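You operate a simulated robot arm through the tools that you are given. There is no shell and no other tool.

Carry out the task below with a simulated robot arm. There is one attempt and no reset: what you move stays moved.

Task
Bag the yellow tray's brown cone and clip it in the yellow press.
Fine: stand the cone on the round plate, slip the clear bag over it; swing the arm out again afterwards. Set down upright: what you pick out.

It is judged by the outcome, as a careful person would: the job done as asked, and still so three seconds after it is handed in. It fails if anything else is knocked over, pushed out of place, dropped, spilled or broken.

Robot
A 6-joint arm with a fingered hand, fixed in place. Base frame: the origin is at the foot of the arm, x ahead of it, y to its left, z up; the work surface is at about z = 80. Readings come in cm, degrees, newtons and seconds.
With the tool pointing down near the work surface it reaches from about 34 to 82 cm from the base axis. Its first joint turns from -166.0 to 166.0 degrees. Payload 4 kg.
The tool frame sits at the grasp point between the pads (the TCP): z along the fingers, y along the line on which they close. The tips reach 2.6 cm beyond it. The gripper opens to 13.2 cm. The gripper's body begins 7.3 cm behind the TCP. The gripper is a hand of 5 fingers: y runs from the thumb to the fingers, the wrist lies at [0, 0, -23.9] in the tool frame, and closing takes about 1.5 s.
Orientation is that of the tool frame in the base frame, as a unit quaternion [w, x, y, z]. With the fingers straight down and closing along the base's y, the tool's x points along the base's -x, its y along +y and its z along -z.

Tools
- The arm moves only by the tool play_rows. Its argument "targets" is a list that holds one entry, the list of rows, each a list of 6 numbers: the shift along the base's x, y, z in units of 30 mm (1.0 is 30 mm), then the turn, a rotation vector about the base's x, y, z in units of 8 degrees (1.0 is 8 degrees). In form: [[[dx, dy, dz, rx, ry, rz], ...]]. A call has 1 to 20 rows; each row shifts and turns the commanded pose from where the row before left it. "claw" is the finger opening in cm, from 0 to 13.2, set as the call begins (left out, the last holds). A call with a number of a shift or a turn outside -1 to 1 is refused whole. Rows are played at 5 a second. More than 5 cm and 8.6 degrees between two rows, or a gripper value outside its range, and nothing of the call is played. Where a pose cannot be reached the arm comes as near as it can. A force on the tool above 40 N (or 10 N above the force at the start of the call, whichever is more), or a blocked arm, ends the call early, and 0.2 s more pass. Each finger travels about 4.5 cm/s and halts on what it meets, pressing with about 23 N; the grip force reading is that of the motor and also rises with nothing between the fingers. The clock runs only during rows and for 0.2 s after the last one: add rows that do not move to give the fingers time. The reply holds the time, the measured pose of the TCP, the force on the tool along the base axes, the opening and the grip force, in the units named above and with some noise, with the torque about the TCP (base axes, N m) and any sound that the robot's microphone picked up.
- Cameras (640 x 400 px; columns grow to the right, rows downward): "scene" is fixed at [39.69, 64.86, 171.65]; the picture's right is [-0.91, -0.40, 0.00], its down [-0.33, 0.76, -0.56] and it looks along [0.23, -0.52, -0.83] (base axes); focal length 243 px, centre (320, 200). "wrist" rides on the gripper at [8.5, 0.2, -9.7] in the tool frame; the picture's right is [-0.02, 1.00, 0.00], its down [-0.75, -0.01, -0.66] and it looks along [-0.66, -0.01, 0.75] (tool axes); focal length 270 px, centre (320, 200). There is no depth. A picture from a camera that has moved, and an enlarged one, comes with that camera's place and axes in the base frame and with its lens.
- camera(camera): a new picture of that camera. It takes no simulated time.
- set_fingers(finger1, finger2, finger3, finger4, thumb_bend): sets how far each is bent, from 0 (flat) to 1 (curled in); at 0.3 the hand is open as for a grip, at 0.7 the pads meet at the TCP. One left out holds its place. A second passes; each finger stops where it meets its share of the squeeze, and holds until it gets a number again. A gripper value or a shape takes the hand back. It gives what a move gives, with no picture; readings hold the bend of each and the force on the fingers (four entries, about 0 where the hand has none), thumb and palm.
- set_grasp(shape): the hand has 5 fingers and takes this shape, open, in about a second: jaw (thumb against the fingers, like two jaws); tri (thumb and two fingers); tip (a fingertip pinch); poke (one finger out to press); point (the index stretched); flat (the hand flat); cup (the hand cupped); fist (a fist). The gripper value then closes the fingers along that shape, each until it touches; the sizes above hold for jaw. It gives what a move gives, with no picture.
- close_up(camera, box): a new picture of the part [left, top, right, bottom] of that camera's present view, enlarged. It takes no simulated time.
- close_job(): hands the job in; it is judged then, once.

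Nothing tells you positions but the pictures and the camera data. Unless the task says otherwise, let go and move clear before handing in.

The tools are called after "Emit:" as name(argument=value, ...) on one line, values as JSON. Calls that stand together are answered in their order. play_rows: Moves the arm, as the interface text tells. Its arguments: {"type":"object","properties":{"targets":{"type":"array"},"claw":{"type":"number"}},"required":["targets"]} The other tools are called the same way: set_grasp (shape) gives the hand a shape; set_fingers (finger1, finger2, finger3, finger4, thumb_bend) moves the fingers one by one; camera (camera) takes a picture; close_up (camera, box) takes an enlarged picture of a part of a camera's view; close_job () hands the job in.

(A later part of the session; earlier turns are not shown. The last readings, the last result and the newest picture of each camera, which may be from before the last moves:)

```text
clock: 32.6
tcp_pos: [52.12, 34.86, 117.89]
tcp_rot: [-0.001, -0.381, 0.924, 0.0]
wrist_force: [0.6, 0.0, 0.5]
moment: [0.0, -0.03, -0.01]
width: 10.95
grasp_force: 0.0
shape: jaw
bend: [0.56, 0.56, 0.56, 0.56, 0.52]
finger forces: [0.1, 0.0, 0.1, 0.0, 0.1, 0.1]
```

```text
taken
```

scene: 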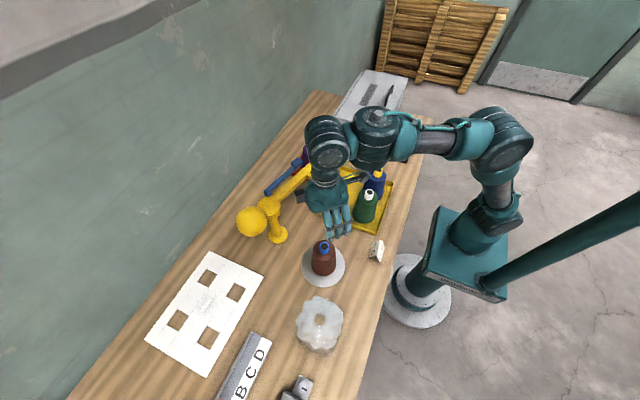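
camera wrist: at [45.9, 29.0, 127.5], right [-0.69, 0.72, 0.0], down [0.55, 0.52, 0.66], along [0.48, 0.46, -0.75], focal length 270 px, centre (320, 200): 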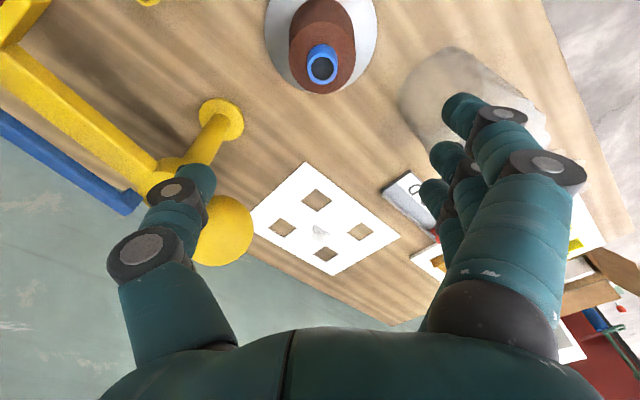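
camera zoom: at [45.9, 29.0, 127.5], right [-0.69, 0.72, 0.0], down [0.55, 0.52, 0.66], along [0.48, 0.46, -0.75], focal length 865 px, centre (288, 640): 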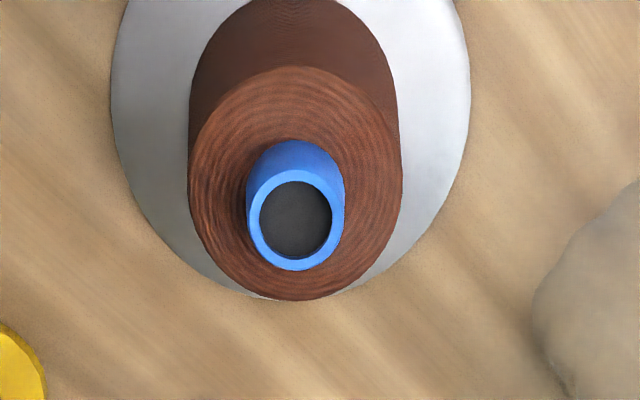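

The brown cone stands upright, centred on the plate at about (51.9, 35.2). Next I'll move above the bag with the hand fully open to study its neck.

Emit:
play_rows(targets=[[[-0.4, 1, 0.3, 0, 0, 0], [-0.4, 1, 0.3, 0, 0, 0], [-0.4, 1, 0.3, 0, 0, 0], [-0.4, 1, 0.3, 0, 0, 0], [-0.4, 1, 0.2, 0, 0, 0], [-0.4, 1, 0, 0, 0, 0], [-0.4, 1, 0, 0, 0, 0], [0, 0, 0, 0, 0, 0]]], claw=13.2)

Emit:
camera(camera="wrist")

Emit:
close_up(camera="wrist", box=[220, 0, 430, 140])

Emit:
camera(camera="scene")

```text
clock: 34.4
tcp_pos: [42.26, 54.18, 120.48]
tcp_rot: [0.0, -0.381, 0.924, 0.001]
wrist_force: [0.0, 0.1, 0.2]
moment: [-0.01, -0.01, -0.02]
width: 13.18
grasp_force: 0.1
shape: jaw
bend: [0.3, 0.3, 0.3, 0.3, 0.3]
finger forces: [0.0, 0.1, 0.1, 0.1, 0.0, 0.0]
out of reach, approached as far as the arm can: row 6, 7
```

```text
taken
camera wrist: at [36.08, 48.28, 130.1], right [-0.69, 0.72, 0.0], down [0.54, 0.52, 0.66], along [0.48, 0.46, -0.75], focal length 270 px, centre (320, 200)
```

wrist: 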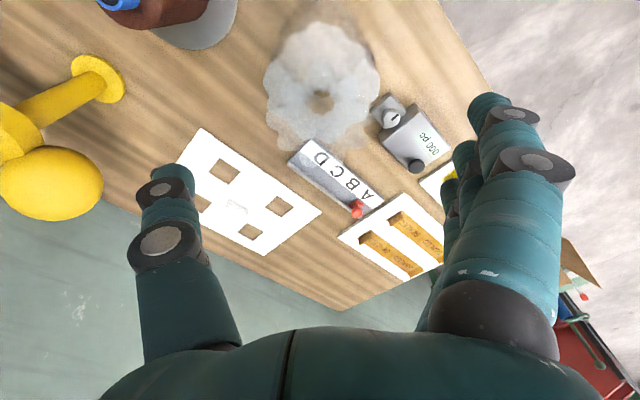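

```text
2.86 times, centred on (325, 70) of wrist
camera zoom: at [36.08, 48.28, 130.1], right [-0.69, 0.72, 0.0], down [0.54, 0.52, 0.66], along [0.48, 0.46, -0.75], focal length 772 px, centre (306, 571)
```

zoom: 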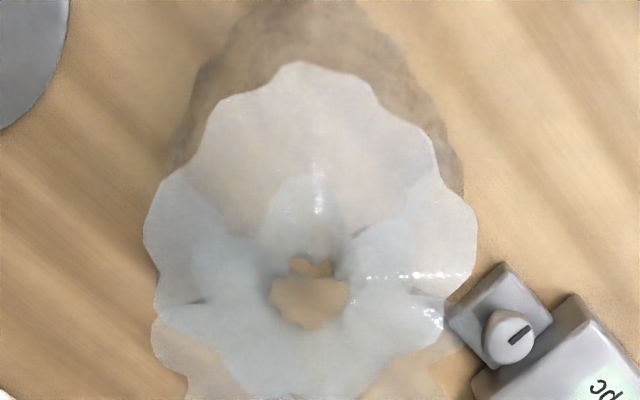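

```text
taken
```

scene: 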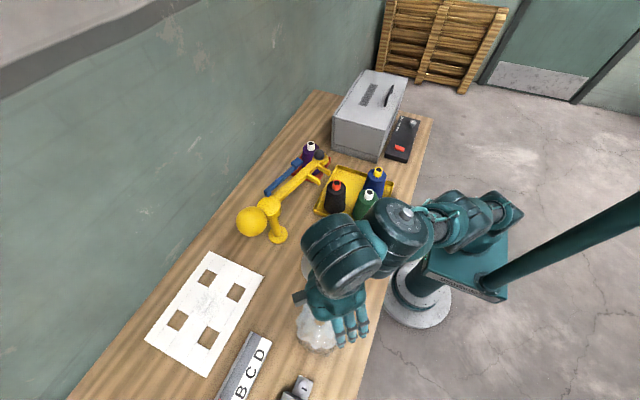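

The bag's neck opening triangulates to about (43.8, 55.9, 103), with a ruffle above it about 10.5 cm wide. I'll lower to z 112 directly over it and check the alignment.

Emit:
play_rows(targets=[[[0.1, 0.1, -0.7, 0, 0, 0], [0.2, 0.2, -0.7, 0, 0, 0], [0.2, 0.2, -0.7, 0, 0, 0], [0.03, 0.07, -0.7, 0, 0, 0], [0, 0, 0, 0, 0, 0]]])

Emit:
camera(camera="wrist")

Emit:
close_up(camera="wrist", box=[220, 40, 430, 180])

Emit:
close_up(camera="scene", box=[270, 250, 400, 370])

```text
clock: 35.6
tcp_pos: [43.9, 56.04, 111.85]
tcp_rot: [0.0, -0.381, 0.924, 0.0]
wrist_force: [0.6, -0.6, 0.3]
moment: [0.03, 0.0, 0.0]
width: 13.17
grasp_force: 0.1
shape: jaw
bend: [0.3, 0.3, 0.3, 0.3, 0.3]
finger forces: [0.0, 0.0, 0.1, 0.1, 0.0, 0.0]
```

```text
taken
camera wrist: at [37.59, 50.25, 121.49], right [-0.69, 0.72, 0.0], down [0.55, 0.52, 0.66], along [0.48, 0.46, -0.75], focal length 270 px, centre (320, 200)
```

wrist: 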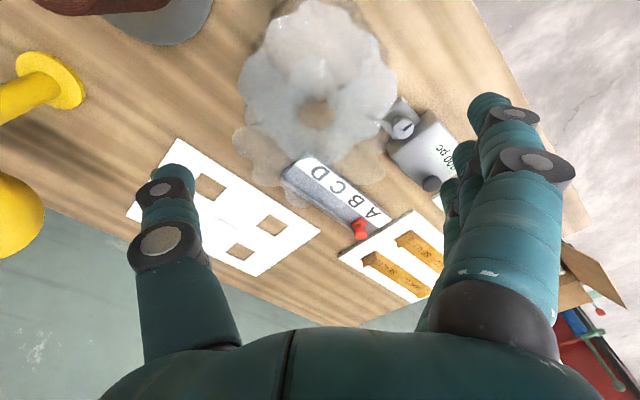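

```text
2.86 times, centred on (325, 110) of wrist
camera zoom: at [37.59, 50.25, 121.49], right [-0.69, 0.72, 0.0], down [0.55, 0.52, 0.66], along [0.48, 0.46, -0.75], focal length 772 px, centre (306, 457)
```

zoom: 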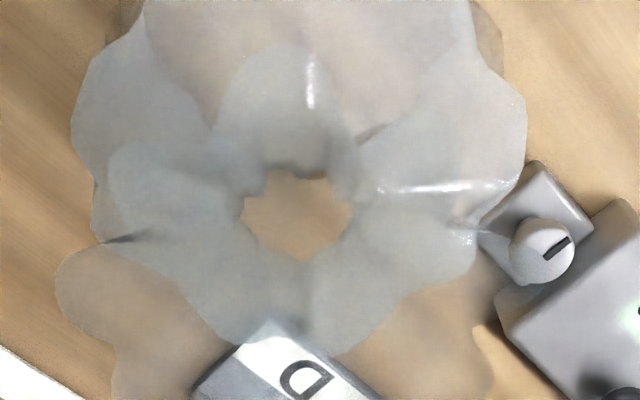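

```text
3.33 times, centred on (335, 310) of scene
camera zoom: at [39.69, 64.86, 171.65], right [-0.91, -0.4, 0.0], down [-0.33, 0.76, -0.56], along [0.23, -0.52, -0.83], focal length 809 px, centre (270, -167)
```

zoom: 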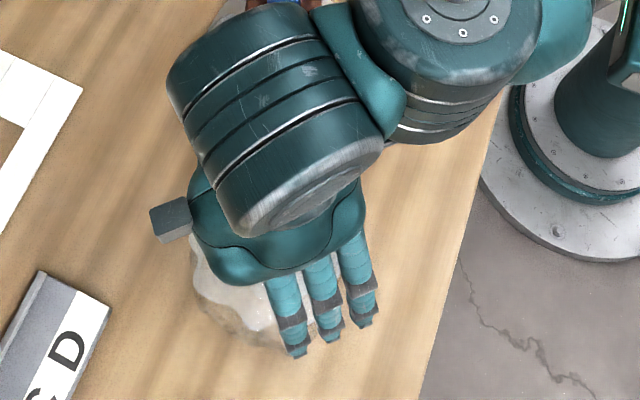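

Aligned over the neck. Descending slowly with the fingers around the ruffle, watching for contact.

Emit:
play_rows(targets=[[[-0.07, -0.05, -0.4, 0, 0, 0], [0, 0, -0.4, 0, 0, 0], [0, 0, -0.4, 0, 0, 0], [0, 0, -0.4, 0, 0, 0], [0, 0, -0.4, 0, 0, 0], [0, 0, -0.2, 0, 0, 0], [0, 0, 0, 0, 0, 0]]])

Emit:
camera(camera="wrist")

Emit:
close_up(camera="scene", box=[270, 250, 400, 370])

```text
clock: 37.2
tcp_pos: [43.44, 55.77, 105.43]
tcp_rot: [-0.001, -0.38, 0.925, 0.0]
wrist_force: [0.2, -0.1, -0.2]
moment: [-0.01, 0.01, 0.01]
width: 13.2
grasp_force: 0.1
shape: jaw
bend: [0.3, 0.3, 0.3, 0.3, 0.3]
finger forces: [0.0, 0.0, 0.0, 0.1, 0.1, 0.0]
```

```text
taken
camera wrist: at [37.25, 49.87, 115.0], right [-0.69, 0.72, 0.0], down [0.55, 0.52, 0.66], along [0.48, 0.46, -0.75], focal length 270 px, centre (320, 200)
```

wrist: 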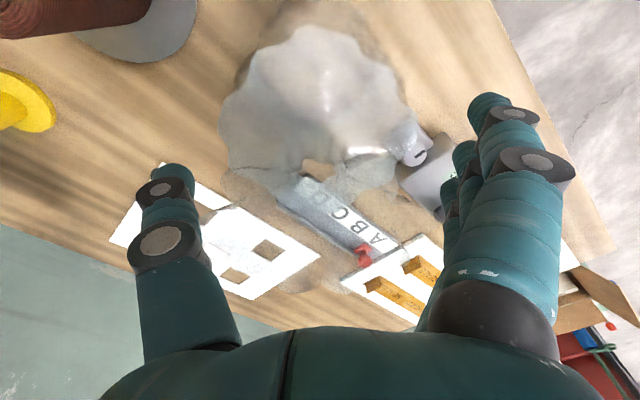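

```text
3.33 times, centred on (335, 310) of scene
camera zoom: at [39.69, 64.86, 171.65], right [-0.91, -0.4, 0.0], down [-0.33, 0.76, -0.56], along [0.23, -0.52, -0.83], focal length 809 px, centre (270, -167)
```

zoom: 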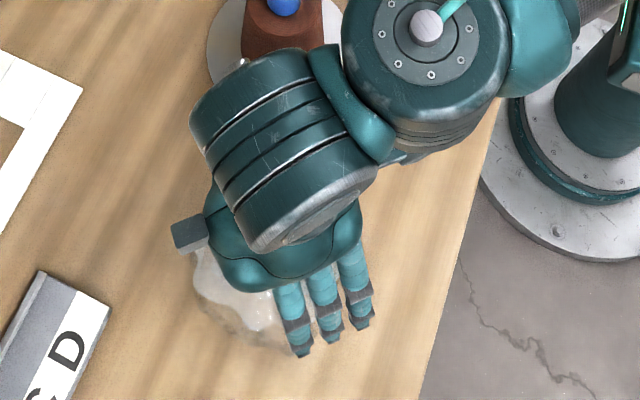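

The neck sits at about z 102.6, and the fingertips are right at its level. I'll lower 0.7 cm more, centre slightly, and close gently around the neck.

Emit:
play_rows(targets=[[[0.06, 0.03, -0.12, 0, 0, 0], [0, 0, -0.12, 0, 0, 0], [0, 0, 0, 0, 0, 0]]])

Emit:
play_rows(targets=[[[0, 0, 0, 0, 0, 0], [0, 0, 0, 0, 0, 0], [0, 0, 0, 0, 0, 0], [0, 0, 0, 0, 0, 0], [0, 0, 0, 0, 0, 0], [0, 0, 0, 0, 0, 0]]], claw=6)

Emit:
camera(camera="wrist")

Emit:
close_up(camera="scene", box=[270, 250, 400, 370])

```text
clock: 38.0
tcp_pos: [43.74, 55.97, 104.53]
tcp_rot: [-0.001, -0.381, 0.925, 0.001]
wrist_force: [-0.7, -0.2, 0.7]
moment: [-0.03, -0.02, -0.02]
width: 13.2
grasp_force: 0.1
shape: jaw
bend: [0.3, 0.3, 0.3, 0.3, 0.3]
finger forces: [0.0, 0.0, 0.0, 0.0, 0.0, 0.0]
```

```text
clock: 39.4
tcp_pos: [43.71, 56.0, 104.69]
tcp_rot: [0.0, -0.381, 0.925, 0.0]
wrist_force: [0.2, -0.4, -0.3]
moment: [0.01, -0.02, 0.01]
width: 6.1
grasp_force: 0.1
shape: jaw
bend: [0.73, 0.73, 0.73, 0.73, 0.7]
finger forces: [0.0, 0.0, 0.1, 0.0, 0.0, 0.1]
```

```text
taken
camera wrist: at [37.51, 50.11, 114.25], right [-0.69, 0.72, 0.0], down [0.55, 0.52, 0.66], along [0.48, 0.46, -0.75], focal length 270 px, centre (320, 200)
```

wrist: 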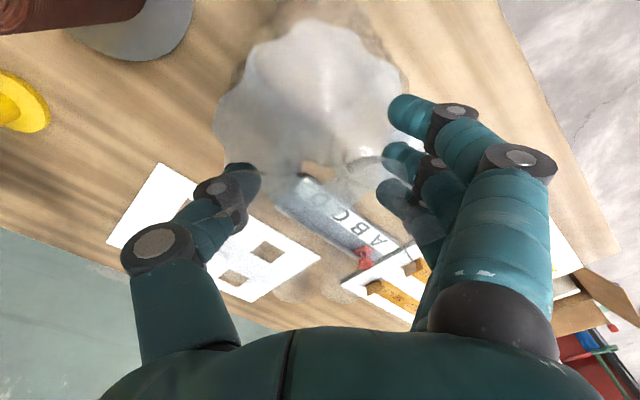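

```text
3.33 times, centred on (335, 310) of scene
camera zoom: at [39.69, 64.86, 171.65], right [-0.91, -0.4, 0.0], down [-0.33, 0.76, -0.56], along [0.23, -0.52, -0.83], focal length 809 px, centre (270, -167)
```

zoom: 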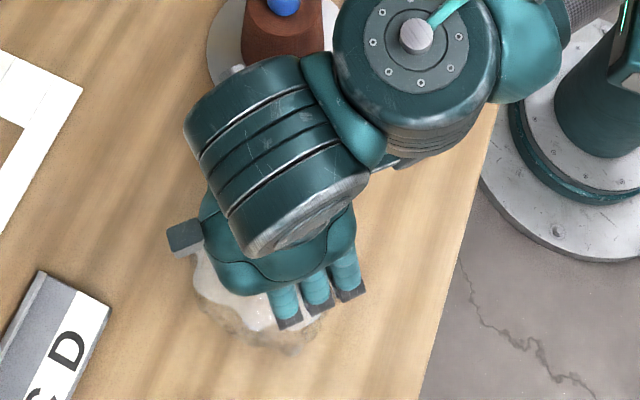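

No resistance at 6 cm, so I'm continuing to close onto the neck.

Emit:
play_rows(targets=[[[0, 0, 0, 0, 0, 0], [0, 0, 0, 0, 0, 0], [0, 0, 0, 0, 0, 0], [0, 0, 0, 0, 0, 0], [0, 0, 0, 0, 0, 0], [0, 0, 0, 0, 0, 0]]], claw=1.5)

Emit:
camera(camera="wrist")

Emit:
close_up(camera="wrist", box=[220, 60, 430, 260])

```text
clock: 40.8
tcp_pos: [43.77, 56.09, 104.72]
tcp_rot: [0.0, -0.381, 0.925, 0.0]
wrist_force: [0.7, 0.5, 1.5]
moment: [0.13, 0.09, 0.02]
width: 0.76
grasp_force: 23.2
shape: jaw
bend: [0.66, 0.71, 0.72, 0.66, 0.7]
finger forces: [0.0, 8.2, 9.4, 0.0, 17.3, 0.0]
```

```text
taken
camera wrist: at [37.51, 50.11, 114.27], right [-0.69, 0.72, 0.0], down [0.54, 0.52, 0.66], along [0.48, 0.46, -0.75], focal length 270 px, centre (320, 200)
```

wrist: 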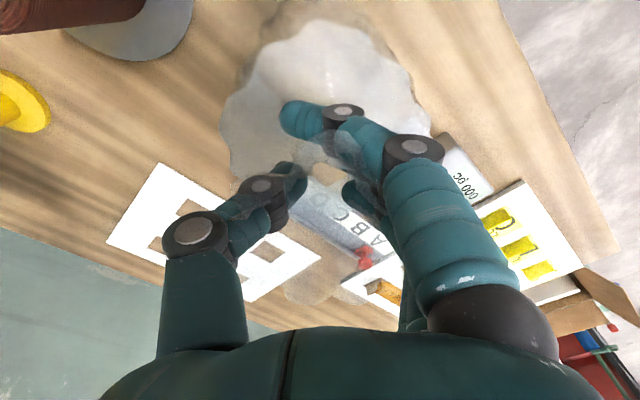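

```text
2.00 times, centred on (325, 160) of wrist
camera zoom: at [37.51, 50.11, 114.27], right [-0.69, 0.72, 0.0], down [0.54, 0.52, 0.66], along [0.48, 0.46, -0.75], focal length 541 px, centre (310, 280)
```

zoom: 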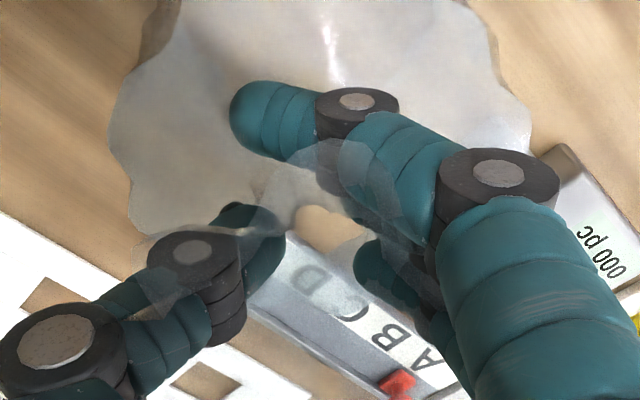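

The thumb and two middle fingers hold the neck at about 17 N. Test-lifting slowly by 2 cm.

Emit:
play_rows(targets=[[[0, 0, 0.15, 0, 0, 0], [0, 0, 0.25, 0, 0, 0], [0, 0, 0.3, 0, 0, 0], [0, 0, 0, 0, 0, 0]]])

Emit:
camera(camera="wrist")

Emit:
close_up(camera="scene", box=[270, 250, 400, 370])

```text
clock: 41.8
tcp_pos: [43.78, 55.97, 106.91]
tcp_rot: [-0.001, -0.381, 0.925, 0.001]
wrist_force: [0.0, 0.1, 0.2]
moment: [0.0, 0.0, 0.01]
width: 0.73
grasp_force: 23.3
shape: jaw
bend: [0.66, 0.71, 0.71, 0.66, 0.71]
finger forces: [0.0, 8.6, 9.6, 0.0, 17.5, 0.0]
```

```text
taken
camera wrist: at [37.59, 50.09, 116.5], right [-0.69, 0.72, 0.0], down [0.55, 0.52, 0.66], along [0.48, 0.46, -0.75], focal length 270 px, centre (320, 200)
```

wrist: 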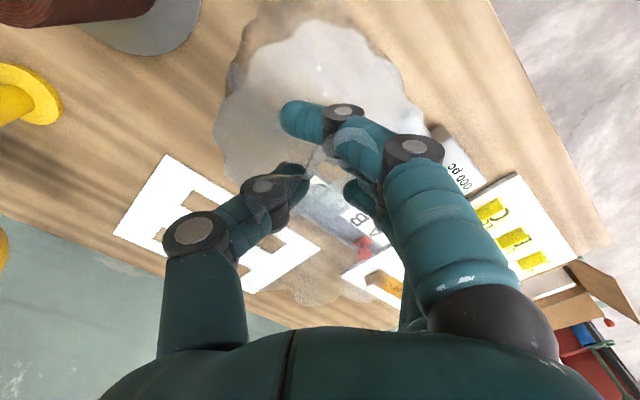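

```text
3.33 times, centred on (335, 310) of scene
camera zoom: at [39.69, 64.86, 171.65], right [-0.91, -0.4, 0.0], down [-0.33, 0.76, -0.56], along [0.23, -0.52, -0.83], focal length 809 px, centre (270, -167)
```

zoom: 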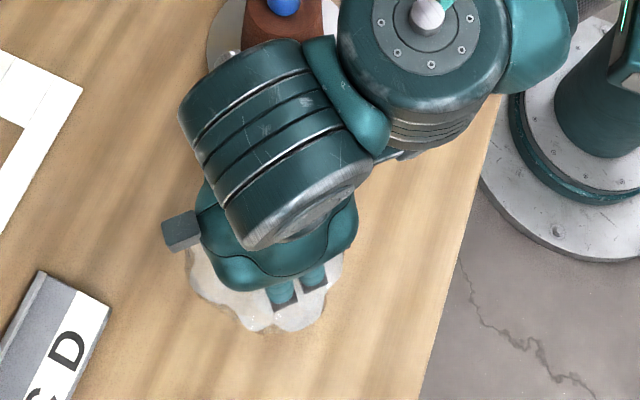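

The bag comes up with the hand. I'll lift it further, drawing inward so I can get high enough to clear the cone.

Emit:
play_rows(targets=[[[0, 0, 0.5, 0, 0, 0], [0, 0, 0.6, 0, 0, 0], [0, 0, 0.6, 0, 0, 0], [-0.15, -0.5, 0.6, 0, 0, 0], [-0.15, -0.6, 0.7, 0, 0, 0], [-0.15, -0.6, 0.7, 0, 0, 0], [-0.15, -0.6, 0.7, 0, 0, 0], [-0.15, -0.6, 0.7, 0, 0, 0], [-0.15, -0.4, 0.7, 0, 0, 0], [0, 0, 0, 0, 0, 0]]])

Emit:
camera(camera="wrist")

Emit:
camera(camera="scene")

```text
clock: 44.0
tcp_pos: [41.11, 46.14, 124.32]
tcp_rot: [0.0, -0.381, 0.925, 0.001]
wrist_force: [-0.7, -0.7, -0.2]
moment: [0.03, -0.01, 0.02]
width: 0.75
grasp_force: 23.2
shape: jaw
bend: [0.66, 0.71, 0.71, 0.66, 0.71]
finger forces: [0.0, 9.4, 10.1, 0.1, 17.4, 0.0]
```

```text
taken
camera wrist: at [34.89, 40.36, 134.09], right [-0.69, 0.72, 0.0], down [0.55, 0.52, 0.66], along [0.48, 0.46, -0.75], focal length 270 px, centre (320, 200)
```

wrist: 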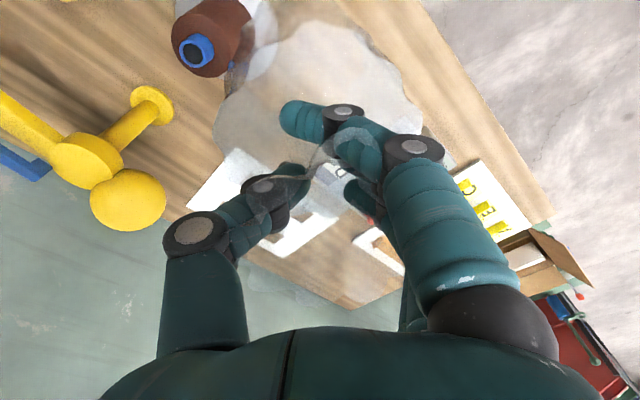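

```text
taken
```

scene: 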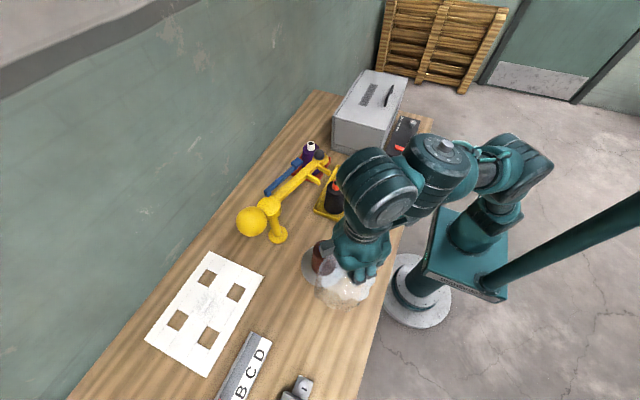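

Emit:
close_up(camera="scene", box=[280, 220, 410, 320])

Emit:
close_up(camera="wrist", box=[160, 0, 460, 220])

```text
4.00 times, centred on (345, 270) of scene
camera zoom: at [39.69, 64.86, 171.65], right [-0.91, -0.4, 0.0], down [-0.33, 0.76, -0.56], along [0.23, -0.52, -0.83], focal length 971 px, centre (220, -80)
```

zoom: 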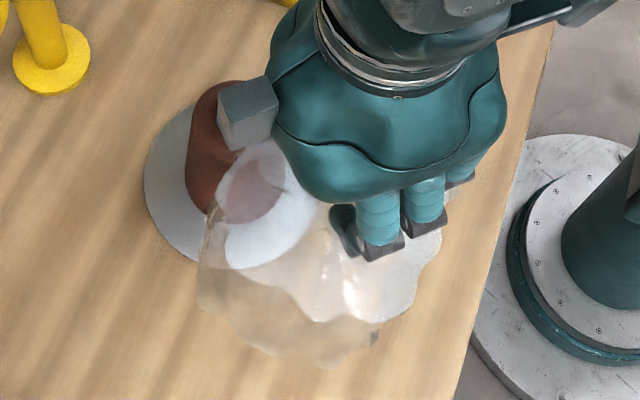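

```text
1.82 times, centred on (310, 110) of wrist
camera zoom: at [34.89, 40.36, 134.09], right [-0.69, 0.72, 0.0], down [0.55, 0.52, 0.66], along [0.48, 0.46, -0.75], focal length 491 px, centre (338, 364)
```

zoom: 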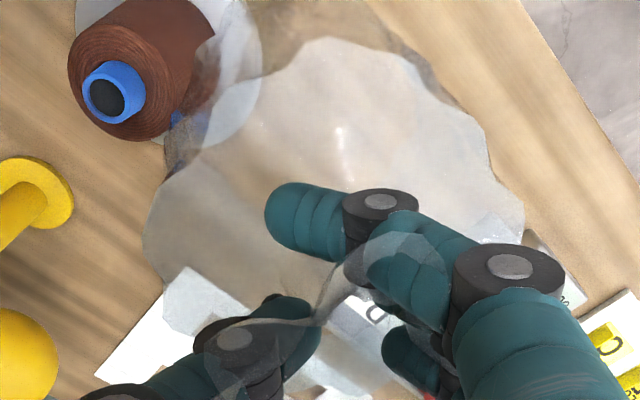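

The bag hangs upright and aligned with the hand, its rim at about z 99.6, above the cone tip at 96.6. Moving it across to directly over the cone.

Emit:
play_rows(targets=[[[0.3, -0.3, 0.1, 0, 0, 0], [0.5, -0.5, 0.1, 0, 0, 0], [0.5, -0.5, 0, 0, 0, 0], [0.5, -0.5, 0, 0, 0, 0], [0.5, -0.5, 0, 0, 0, 0], [0.5, -0.5, 0, 0, 0, 0], [0.5, -0.53, 0, 0, 0, 0], [0.3, -0.3, 0, 0, 0, 0], [0, 0, 0, 0, 0, 0]]])

Emit:
camera(camera="wrist")

Emit:
camera(camera="scene")

Emit:
close_up(camera="wrist", box=[160, 0, 460, 220])

```text
clock: 46.0
tcp_pos: [51.96, 35.07, 124.88]
tcp_rot: [0.0, -0.381, 0.925, 0.001]
wrist_force: [-0.1, 1.0, -0.6]
moment: [-0.01, 0.03, -0.02]
width: 0.75
grasp_force: 23.0
shape: jaw
bend: [0.66, 0.71, 0.71, 0.66, 0.71]
finger forces: [0.0, 9.3, 10.2, 0.1, 17.3, 0.0]
```

```text
taken
camera wrist: at [45.68, 29.25, 134.48], right [-0.69, 0.72, 0.0], down [0.55, 0.52, 0.66], along [0.48, 0.46, -0.75], focal length 270 px, centre (320, 200)
```

wrist: 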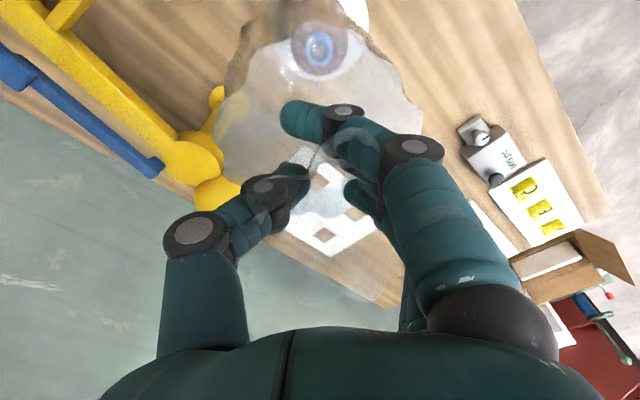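

```text
taken
```

scene: 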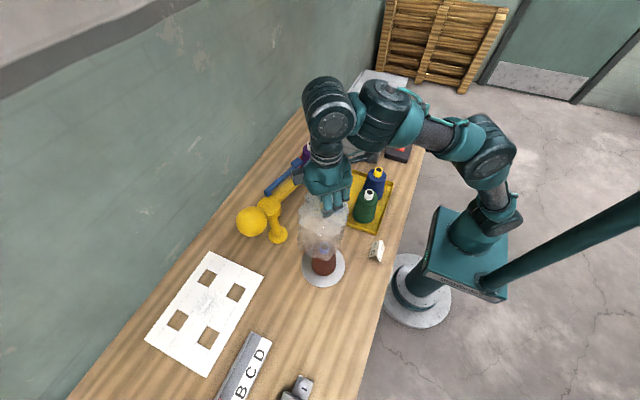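

```text
1.82 times, centred on (310, 110) of wrist
camera zoom: at [45.68, 29.25, 134.48], right [-0.69, 0.72, 0.0], down [0.55, 0.52, 0.66], along [0.48, 0.46, -0.75], focal length 491 px, centre (338, 364)
```

zoom: 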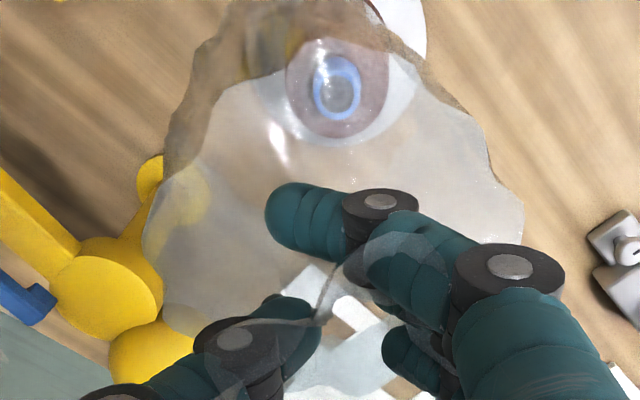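

The cone tip shows through the bag, well centred. Lowering the bag in stages while watching forces.

Emit:
play_rows(targets=[[[0, 0, -0.3, 0, 0, 0], [0, 0, -0.4, 0, 0, 0], [0, 0, -0.4, 0, 0, 0], [0, 0, -0.4, 0, 0, 0], [0, 0, -0.4, 0, 0, 0], [0, 0, -0.4, 0, 0, 0], [0, 0, -0.4, 0, 0, 0], [0, 0, -0.4, 0, 0, 0], [0, 0, 0, 0, 0, 0]]])

Emit:
close_up(camera="scene", box=[260, 160, 390, 300])

Emit:
close_up(camera="wrist", box=[160, 0, 460, 220])

```text
clock: 48.0
tcp_pos: [51.72, 35.26, 115.69]
tcp_rot: [0.001, -0.382, 0.924, -0.001]
wrist_force: [-0.1, 0.2, -0.8]
moment: [0.07, 0.06, 0.01]
width: 0.73
grasp_force: 23.4
shape: jaw
bend: [0.66, 0.71, 0.71, 0.66, 0.71]
finger forces: [0.0, 9.6, 10.6, 0.1, 16.9, 0.0]
```

```text
2.86 times, centred on (325, 230) of scene
camera zoom: at [39.69, 64.86, 171.65], right [-0.91, -0.4, 0.0], down [-0.33, 0.76, -0.56], along [0.23, -0.52, -0.83], focal length 694 px, centre (306, 114)
```

zoom: 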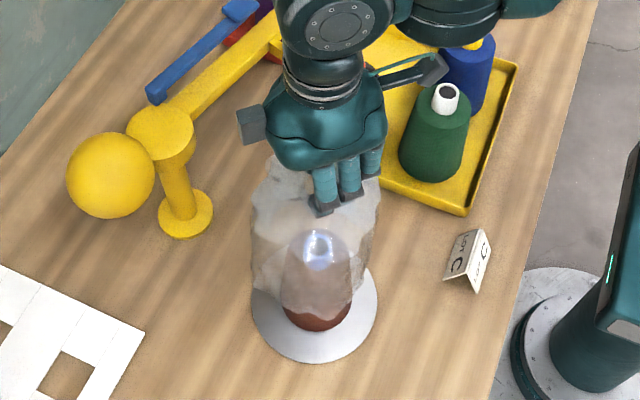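

```text
1.82 times, centred on (310, 110) of wrist
camera zoom: at [45.57, 29.32, 125.26], right [-0.69, 0.72, 0.0], down [0.54, 0.52, 0.66], along [0.48, 0.46, -0.75], focal length 491 px, centre (338, 364)
```

zoom: 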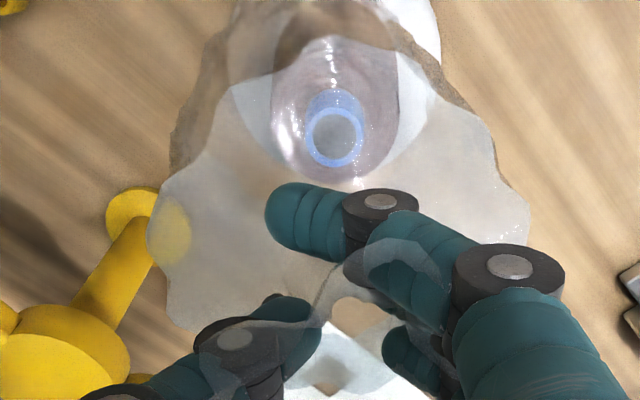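

The bag rim has passed around the cone body with no contact. Lowering the rest of the way, stopping just short of the plate.

Emit:
play_rows(targets=[[[0, 0, -0.3, 0, 0, 0], [0, 0, -0.3, 0, 0, 0], [0, 0, -0.4, 0, 0, 0], [0, 0, -0.4, 0, 0, 0], [0, 0, -0.4, 0, 0, 0], [0, 0, -0.4, 0, 0, 0], [0, 0, -0.4, 0, 0, 0], [0, 0, -0.3, 0, 0, 0], [0, 0, -0.15, 0, 0, 0], [0, 0, 0, 0, 0, 0]]])

Emit:
close_up(camera="scene", box=[260, 180, 390, 300])

Emit:
close_up(camera="wrist", box=[160, 0, 460, 220])

```text
clock: 50.2
tcp_pos: [51.77, 35.24, 106.36]
tcp_rot: [0.0, -0.381, 0.924, 0.001]
wrist_force: [-0.4, 0.5, -0.3]
moment: [0.12, 0.1, 0.0]
width: 0.7
grasp_force: 22.8
shape: jaw
bend: [0.66, 0.71, 0.71, 0.66, 0.71]
finger forces: [0.0, 9.9, 10.8, 0.1, 16.7, 0.1]
```

```text
3.33 times, centred on (325, 240) of scene
camera zoom: at [39.69, 64.86, 171.65], right [-0.91, -0.4, 0.0], down [-0.33, 0.76, -0.56], along [0.23, -0.52, -0.83], focal length 809 px, centre (303, 67)
```

zoom: 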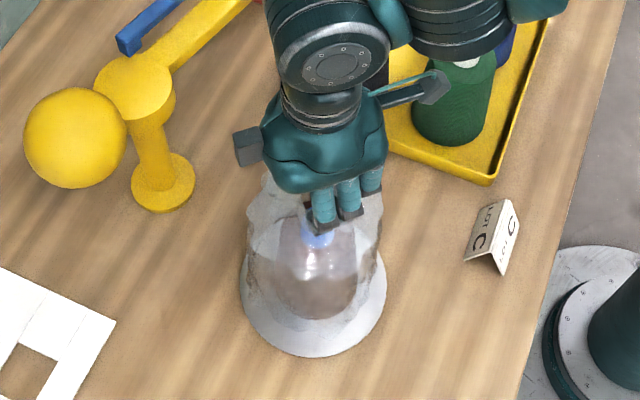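

```text
1.82 times, centred on (310, 110) of wrist
camera zoom: at [45.5, 29.4, 116.04], right [-0.69, 0.72, 0.0], down [0.55, 0.52, 0.66], along [0.48, 0.46, -0.75], focal length 491 px, centre (338, 364)
```

zoom: 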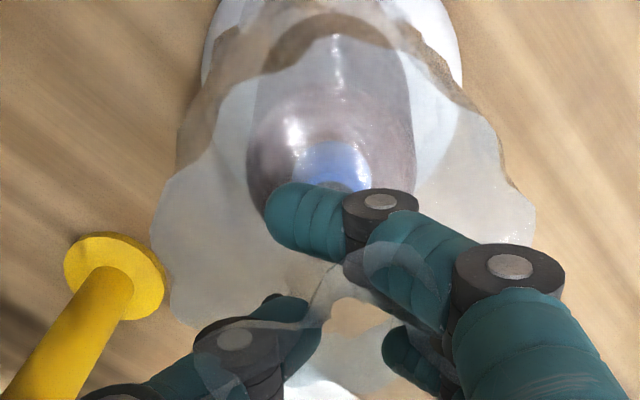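

The bag is nearly down and looks centred on the plate. Final small steps.

Emit:
play_rows(targets=[[[0, 0, -0.08, 0, 0, 0], [0, 0, -0.08, 0, 0, 0], [0, 0, 0, 0, 0, 0]]])

```text
clock: 51.0
tcp_pos: [51.89, 35.21, 105.92]
tcp_rot: [0.0, -0.381, 0.925, 0.002]
wrist_force: [-1.5, 0.7, -0.1]
moment: [0.14, 0.12, -0.02]
width: 0.7
grasp_force: 23.6
shape: jaw
bend: [0.66, 0.71, 0.71, 0.66, 0.71]
finger forces: [0.0, 9.8, 10.8, 0.0, 16.6, 0.0]
```

Emit:
play_rows(targets=[[[0, 0, -0.06, 0, 0, 0], [0, 0, -0.06, 0, 0, 0], [0, 0, 0, 0, 0, 0]]])

Emit:
close_up(camera="scene", box=[280, 220, 370, 300])

```text
clock: 51.8
tcp_pos: [51.67, 35.31, 105.59]
tcp_rot: [-0.001, -0.381, 0.925, 0.0]
wrist_force: [0.4, 0.7, -0.8]
moment: [0.14, 0.16, 0.0]
width: 0.71
grasp_force: 22.7
shape: jaw
bend: [0.66, 0.71, 0.71, 0.66, 0.71]
finger forces: [0.0, 9.9, 10.6, 0.0, 16.6, 0.1]
```

```text
5.00 times, centred on (325, 260) of scene
camera zoom: at [39.69, 64.86, 171.65], right [-0.91, -0.4, 0.0], down [-0.33, 0.76, -0.56], along [0.23, -0.52, -0.83], focal length 1214 px, centre (295, -100)
```

zoom: 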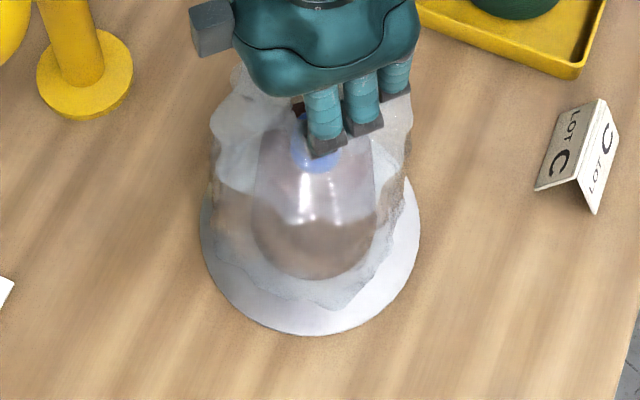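

Emit:
play_rows(targets=[[[0, 0, -0.07, 0, 0, 0], [0, 0, -0.07, 0, 0, 0], [0, 0, 0, 0, 0, 0]]])

Emit:
close_up(camera="wrist", box=[160, 0, 460, 220])

```text
clock: 52.6
tcp_pos: [51.9, 35.22, 105.41]
tcp_rot: [0.002, -0.382, 0.924, 0.001]
wrist_force: [-0.3, -4.0, 19.6]
moment: [0.1, 0.17, 0.01]
width: 0.79
grasp_force: 23.1
shape: jaw
bend: [0.66, 0.71, 0.72, 0.66, 0.72]
finger forces: [0.1, 12.1, 11.3, 0.0, 23.7, 0.0]
```

```text
1.82 times, centred on (310, 110) of wrist
camera zoom: at [45.68, 29.31, 114.91], right [-0.69, 0.72, 0.0], down [0.54, 0.52, 0.66], along [0.48, 0.46, -0.75], focal length 491 px, centre (338, 364)
```

zoom: 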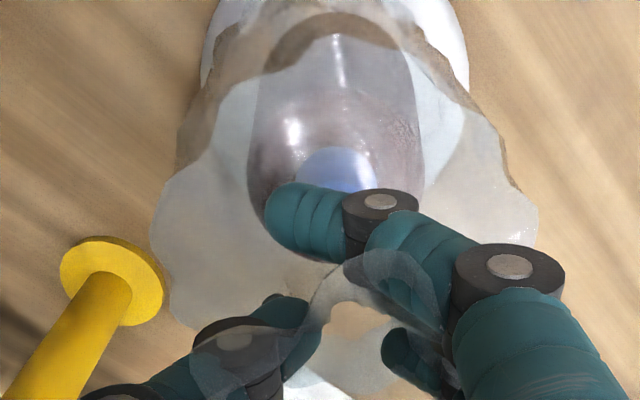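

The bag is seated on the plate, with upward force of about 20 N. I'll relieve that slightly and then release the neck.

Emit:
play_rows(targets=[[[0, 0, 0.05, 0, 0, 0], [0, 0, 0.03, 0, 0, 0], [0, 0, 0, 0, 0, 0]]])

Emit:
play_rows(targets=[[[0, 0, 0, 0, 0, 0], [0, 0, 0, 0, 0, 0], [0, 0, 0, 0, 0, 0], [0, 0, 0, 0, 0, 0], [0, 0, 0, 0, 0, 0], [0, 0, 0, 0, 0, 0]]], claw=6)

Emit:
play_rows(targets=[[[0, 0, 0, 0, 0, 0], [0, 0, 0, 0, 0, 0], [0, 0, 0, 0, 0, 0], [0, 0, 0, 0, 0, 0], [0, 0, 0, 0, 0, 0], [0, 0, 0, 0, 0, 0]]], claw=13.2)

Emit:
camera(camera="wrist")

Emit:
close_up(camera="scene", box=[280, 220, 370, 300])

```text
clock: 53.4
tcp_pos: [51.91, 35.14, 105.46]
tcp_rot: [0.001, -0.381, 0.925, 0.001]
wrist_force: [0.0, -1.7, 12.6]
moment: [0.09, 0.11, -0.01]
width: 0.81
grasp_force: 22.7
shape: jaw
bend: [0.66, 0.71, 0.72, 0.66, 0.72]
finger forces: [0.0, 11.7, 11.4, 0.0, 21.5, 0.0]
```

```text
clock: 54.8
tcp_pos: [51.84, 35.16, 105.45]
tcp_rot: [0.0, -0.381, 0.924, 0.001]
wrist_force: [-0.4, -0.3, 0.9]
moment: [0.0, -0.03, 0.01]
width: 5.94
grasp_force: 0.0
shape: jaw
bend: [0.73, 0.73, 0.73, 0.73, 0.7]
finger forces: [0.0, 0.0, 0.1, 0.1, 0.0, 0.0]
```

```text
clock: 56.2
tcp_pos: [51.76, 35.05, 105.38]
tcp_rot: [-0.001, -0.381, 0.925, 0.0]
wrist_force: [-0.1, 0.0, -1.0]
moment: [-0.01, -0.03, 0.02]
width: 13.18
grasp_force: 0.1
shape: jaw
bend: [0.3, 0.3, 0.3, 0.3, 0.3]
finger forces: [0.0, 0.1, 0.0, 0.1, 0.0, 0.1]
```

```text
taken
camera wrist: at [45.64, 29.3, 114.98], right [-0.69, 0.72, 0.0], down [0.55, 0.52, 0.66], along [0.48, 0.46, -0.75], focal length 270 px, centre (320, 200)
```

wrist: 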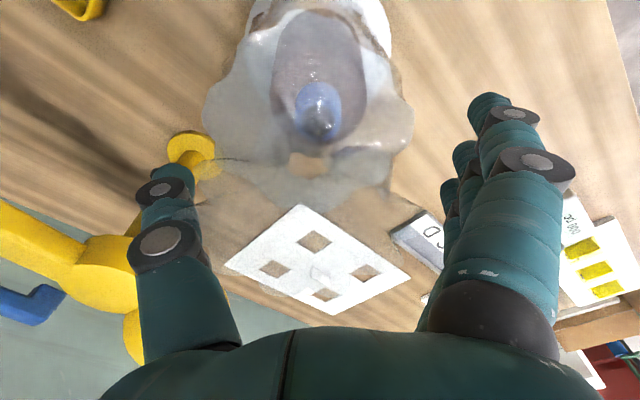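

```text
5.00 times, centred on (325, 260) of scene
camera zoom: at [39.69, 64.86, 171.65], right [-0.91, -0.4, 0.0], down [-0.33, 0.76, -0.56], along [0.23, -0.52, -0.83], focal length 1214 px, centre (295, -100)
```

zoom: 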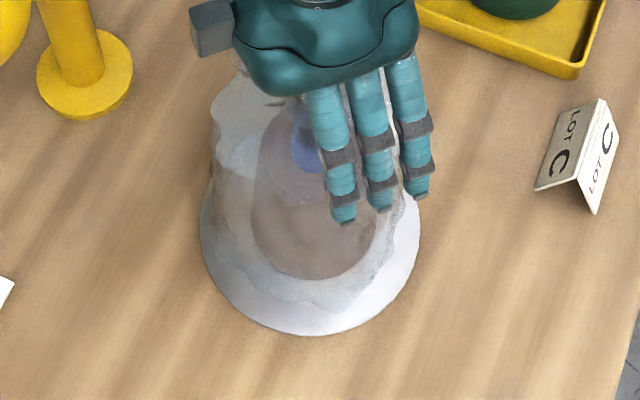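

The bag is released and standing over the cone. Rising straight up to inspect.

Emit:
play_rows(targets=[[[0, 0, 0.3, 0, 0, 0], [0, 0, 0.5, 0, 0, 0], [0, 0, 0.8, 0, 0, 0], [0, 0, 1, 0, 0, 0], [0, 0, 1, 0, 0, 0], [0, 0, 1, 0, 0, 0], [0, 0, 1, 0, 0, 0], [0, 0, 0.7, 0, 0, 0], [0, 0, 0, 0, 0, 0]]])

Emit:
camera(camera="wrist")

Emit:
close_up(camera="wrist", box=[220, 0, 430, 140])

Emit:
close_up(camera="scene", box=[230, 170, 400, 300])

```text
clock: 58.2
tcp_pos: [51.74, 35.04, 124.18]
tcp_rot: [0.0, -0.381, 0.925, 0.0]
wrist_force: [0.4, -0.5, 0.3]
moment: [-0.03, -0.02, -0.01]
width: 13.18
grasp_force: 0.1
shape: jaw
bend: [0.3, 0.3, 0.3, 0.3, 0.3]
finger forces: [0.1, 0.0, 0.1, 0.0, 0.0, 0.0]
```

```text
taken
camera wrist: at [45.59, 29.22, 133.86], right [-0.69, 0.72, 0.0], down [0.55, 0.52, 0.66], along [0.48, 0.46, -0.75], focal length 270 px, centre (320, 200)
```

wrist: 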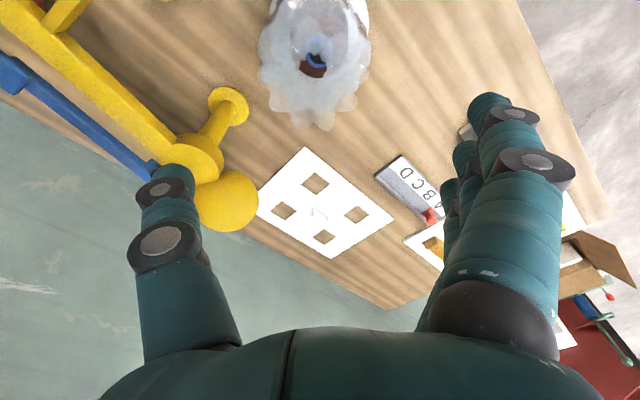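

```text
2.86 times, centred on (325, 70) of wrist
camera zoom: at [45.59, 29.22, 133.86], right [-0.69, 0.72, 0.0], down [0.55, 0.52, 0.66], along [0.48, 0.46, -0.75], focal length 772 px, centre (306, 571)
```

zoom: 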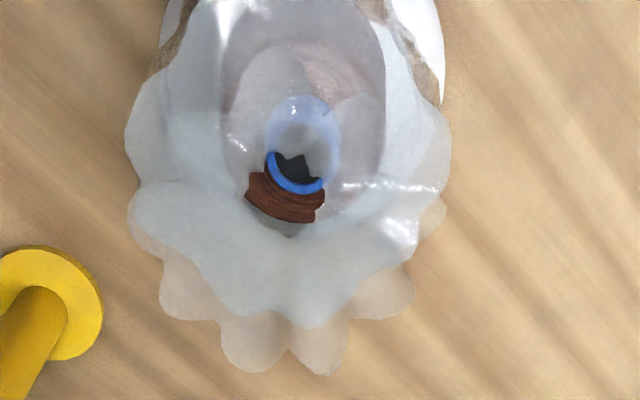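

```text
3.08 times, centred on (315, 235) of scene
camera zoom: at [39.69, 64.86, 171.65], right [-0.91, -0.4, 0.0], down [-0.33, 0.76, -0.56], along [0.23, -0.52, -0.83], focal length 747 px, centre (335, 92)
```

zoom: 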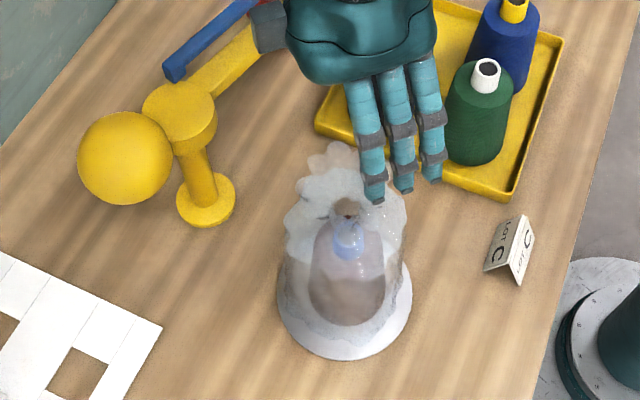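

The bag stands over the cone on the plate, with its neck near (52.0, 34.5, 103.4). That is the same radius from the press post as the gap between the prongs. Next I'll look at the press knob from above, turning the hand so its grip lines up with the swing direction.

Emit:
play_rows(targets=[[[0, -0.93, 0, 0, 0, 0.35], [0.2, -0.93, -0.2, 0, 0, 0.35], [0.45, -0.93, -0.25, 0, 0, 0.35], [0.5, -0.93, -0.25, 0, 0, 0.35], [0.5, -0.93, -0.25, 0, 0, 0.35], [0.5, -0.93, -0.25, 0, 0, 0.35], [0.5, -0.93, -0.25, 0, 0, 0.35], [0.5, -0.93, -0.25, 0, 0, 0.35], [0.5, -0.93, -0.25, 0, 0, 0.35], [0.6, -0.93, -0.25, 0, 0, 0.35], [0.7, -0.93, -0.13, 0, 0, 0.35], [0, 0, 0, 0, 0, 0]]])

Emit:
camera(camera="wrist")

Emit:
close_up(camera="wrist", box=[220, 30, 430, 170])

Emit:
camera(camera="scene")

```text
clock: 60.8
tcp_pos: [66.73, 4.57, 117.38]
tcp_rot: [-0.001, -0.614, 0.789, 0.001]
wrist_force: [1.2, -0.3, -0.4]
moment: [0.01, -0.02, 0.02]
width: 13.19
grasp_force: 0.1
shape: jaw
bend: [0.3, 0.3, 0.3, 0.3, 0.3]
finger forces: [0.1, 0.0, 0.0, 0.0, 0.0, 0.0]
```

```text
taken
camera wrist: at [64.39, -3.63, 127.09], right [-0.96, 0.27, 0.0], down [0.2, 0.73, 0.66], along [0.18, 0.63, -0.75], focal length 270 px, centre (320, 200)
```

wrist: 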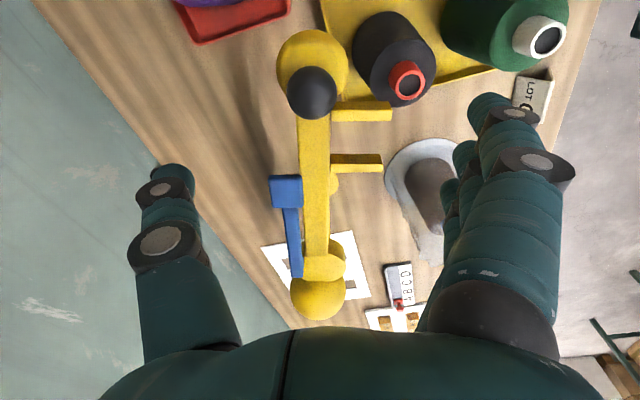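

```text
2.86 times, centred on (325, 100) of wrist
camera zoom: at [64.39, -3.63, 127.09], right [-0.96, 0.27, 0.0], down [0.2, 0.73, 0.66], along [0.18, 0.63, -0.75], focal length 772 px, centre (306, 486)
```

zoom: 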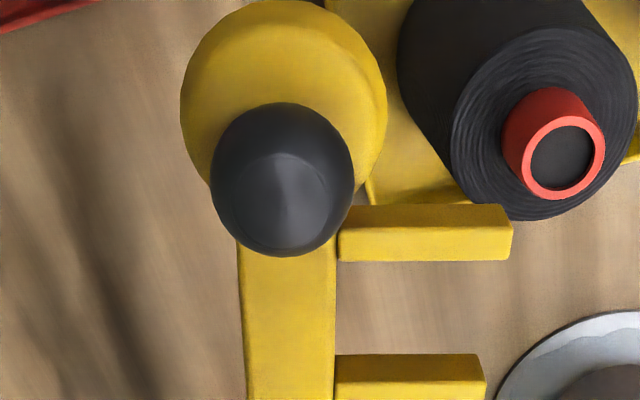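

```text
taken
```

scene: 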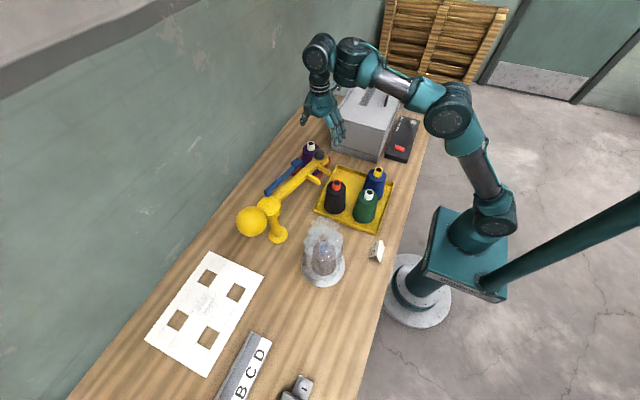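

The knob ball sits at about (67.1, 3.7, 105.5), 28 cm from the post at about (73.9, 31). I'll close the fingers, come down just behind the knob on the far side, and push the arm along its arc from behind, so the hand stays away from the bag neck.

Emit:
play_rows(targets=[[[0.4, -0.15, -0.4, 0, 0, 0], [0.4, -0.15, -0.4, 0, 0, 0], [0.4, -0.15, -0.4, 0, 0, 0], [0.5, -0.2, -0.2, 0, 0, 0], [0.2, 0, 0, 0, 0, 0], [0, 0, 0, 0, 0, 0], [0, 0, 0, 0, 0, 0], [0, 0, 0, 0, 0, 0], [0, 0, 0, 0, 0, 0], [0, 0, 0, 0, 0, 0], [0, 0, 0, 0, 0, 0], [0, 0, 0, 0, 0, 0]]], claw=0.5)

Emit:
camera(camera="wrist")

Emit:
close_up(camera="scene", box=[240, 80, 400, 210])

```text
clock: 63.4
tcp_pos: [72.4, 2.65, 113.08]
tcp_rot: [0.0, -0.613, 0.79, 0.001]
wrist_force: [0.3, -0.7, -0.4]
moment: [0.02, 0.0, -0.01]
width: 0.56
grasp_force: 0.0
shape: jaw
bend: [0.71, 0.71, 0.71, 0.71, 0.7]
finger forces: [0.0, 0.0, 0.0, 0.0, 0.0, 0.1]
```

```text
taken
camera wrist: at [70.03, -5.53, 122.77], right [-0.96, 0.27, 0.0], down [0.2, 0.72, 0.66], along [0.18, 0.63, -0.75], focal length 270 px, centre (320, 200)
```

wrist: 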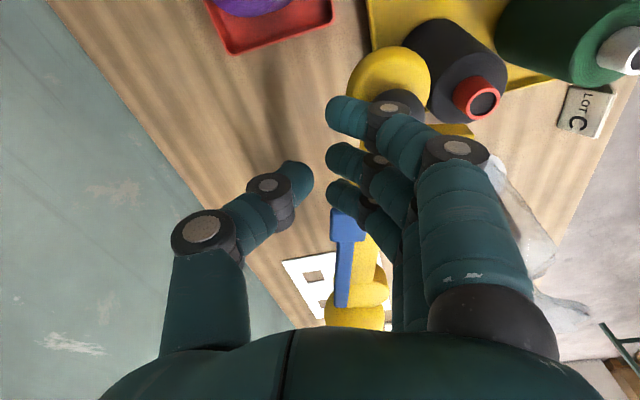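

```text
3.08 times, centred on (320, 145) of scene
camera zoom: at [39.69, 64.86, 171.65], right [-0.91, -0.4, 0.0], down [-0.33, 0.76, -0.56], along [0.23, -0.52, -0.83], focal length 747 px, centre (320, 369)
```

zoom: 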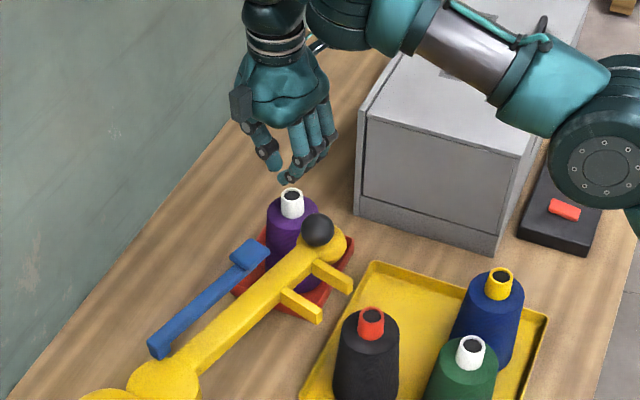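

The closed fingers are behind the knob and clear of the blue paddle. I'll back off another 0.8 cm and lower to knob height.

Emit:
play_rows(targets=[[[0.26, -0.07, -0.3, 0, 0, 0], [0, 0, -0.45, 0, 0, 0], [0, 0, -0.45, 0, 0, 0], [0, 0, -0.45, 0, 0, 0], [0, 0, -0.45, 0, 0, 0], [0, 0, -0.45, 0, 0, 0], [0, 0, 0, 0, 0, 0]]])

Emit:
camera(camera="wrist")

Emit:
close_up(camera="scene", box=[240, 80, 400, 210])

```text
clock: 65.0
tcp_pos: [73.03, 2.44, 105.56]
tcp_rot: [-0.001, -0.613, 0.79, 0.001]
wrist_force: [0.5, 0.5, 0.1]
moment: [0.04, -0.02, 0.01]
width: 0.56
grasp_force: 0.1
shape: jaw
bend: [0.71, 0.71, 0.71, 0.71, 0.7]
finger forces: [0.1, 0.0, 0.0, 0.0, 0.1, 0.0]
```

```text
taken
camera wrist: at [70.73, -5.81, 115.13], right [-0.96, 0.27, 0.0], down [0.2, 0.72, 0.66], along [0.18, 0.63, -0.75], focal length 270 px, centre (320, 200)
```

wrist: 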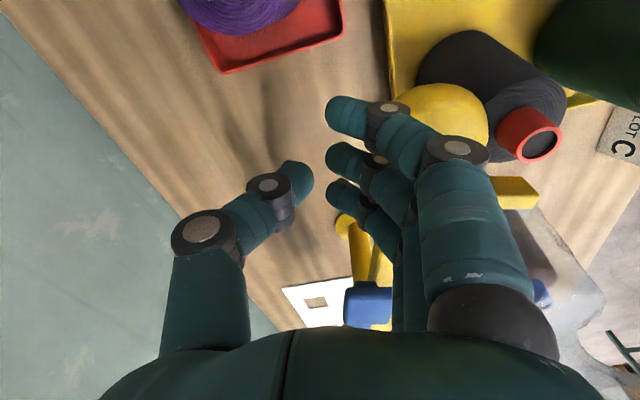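

```text
3.08 times, centred on (320, 145) of scene
camera zoom: at [39.69, 64.86, 171.65], right [-0.91, -0.4, 0.0], down [-0.33, 0.76, -0.56], along [0.23, -0.52, -0.83], focal length 747 px, centre (320, 369)
```

zoom: 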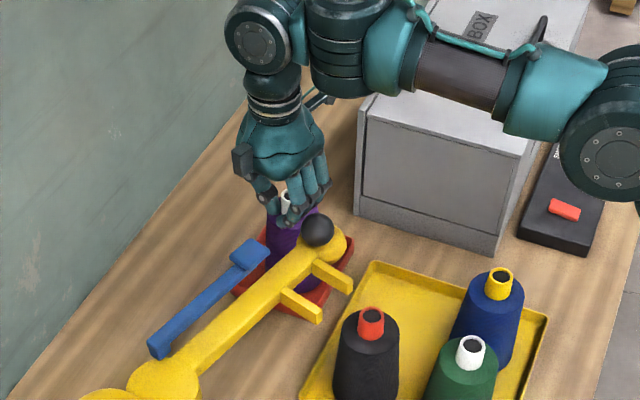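

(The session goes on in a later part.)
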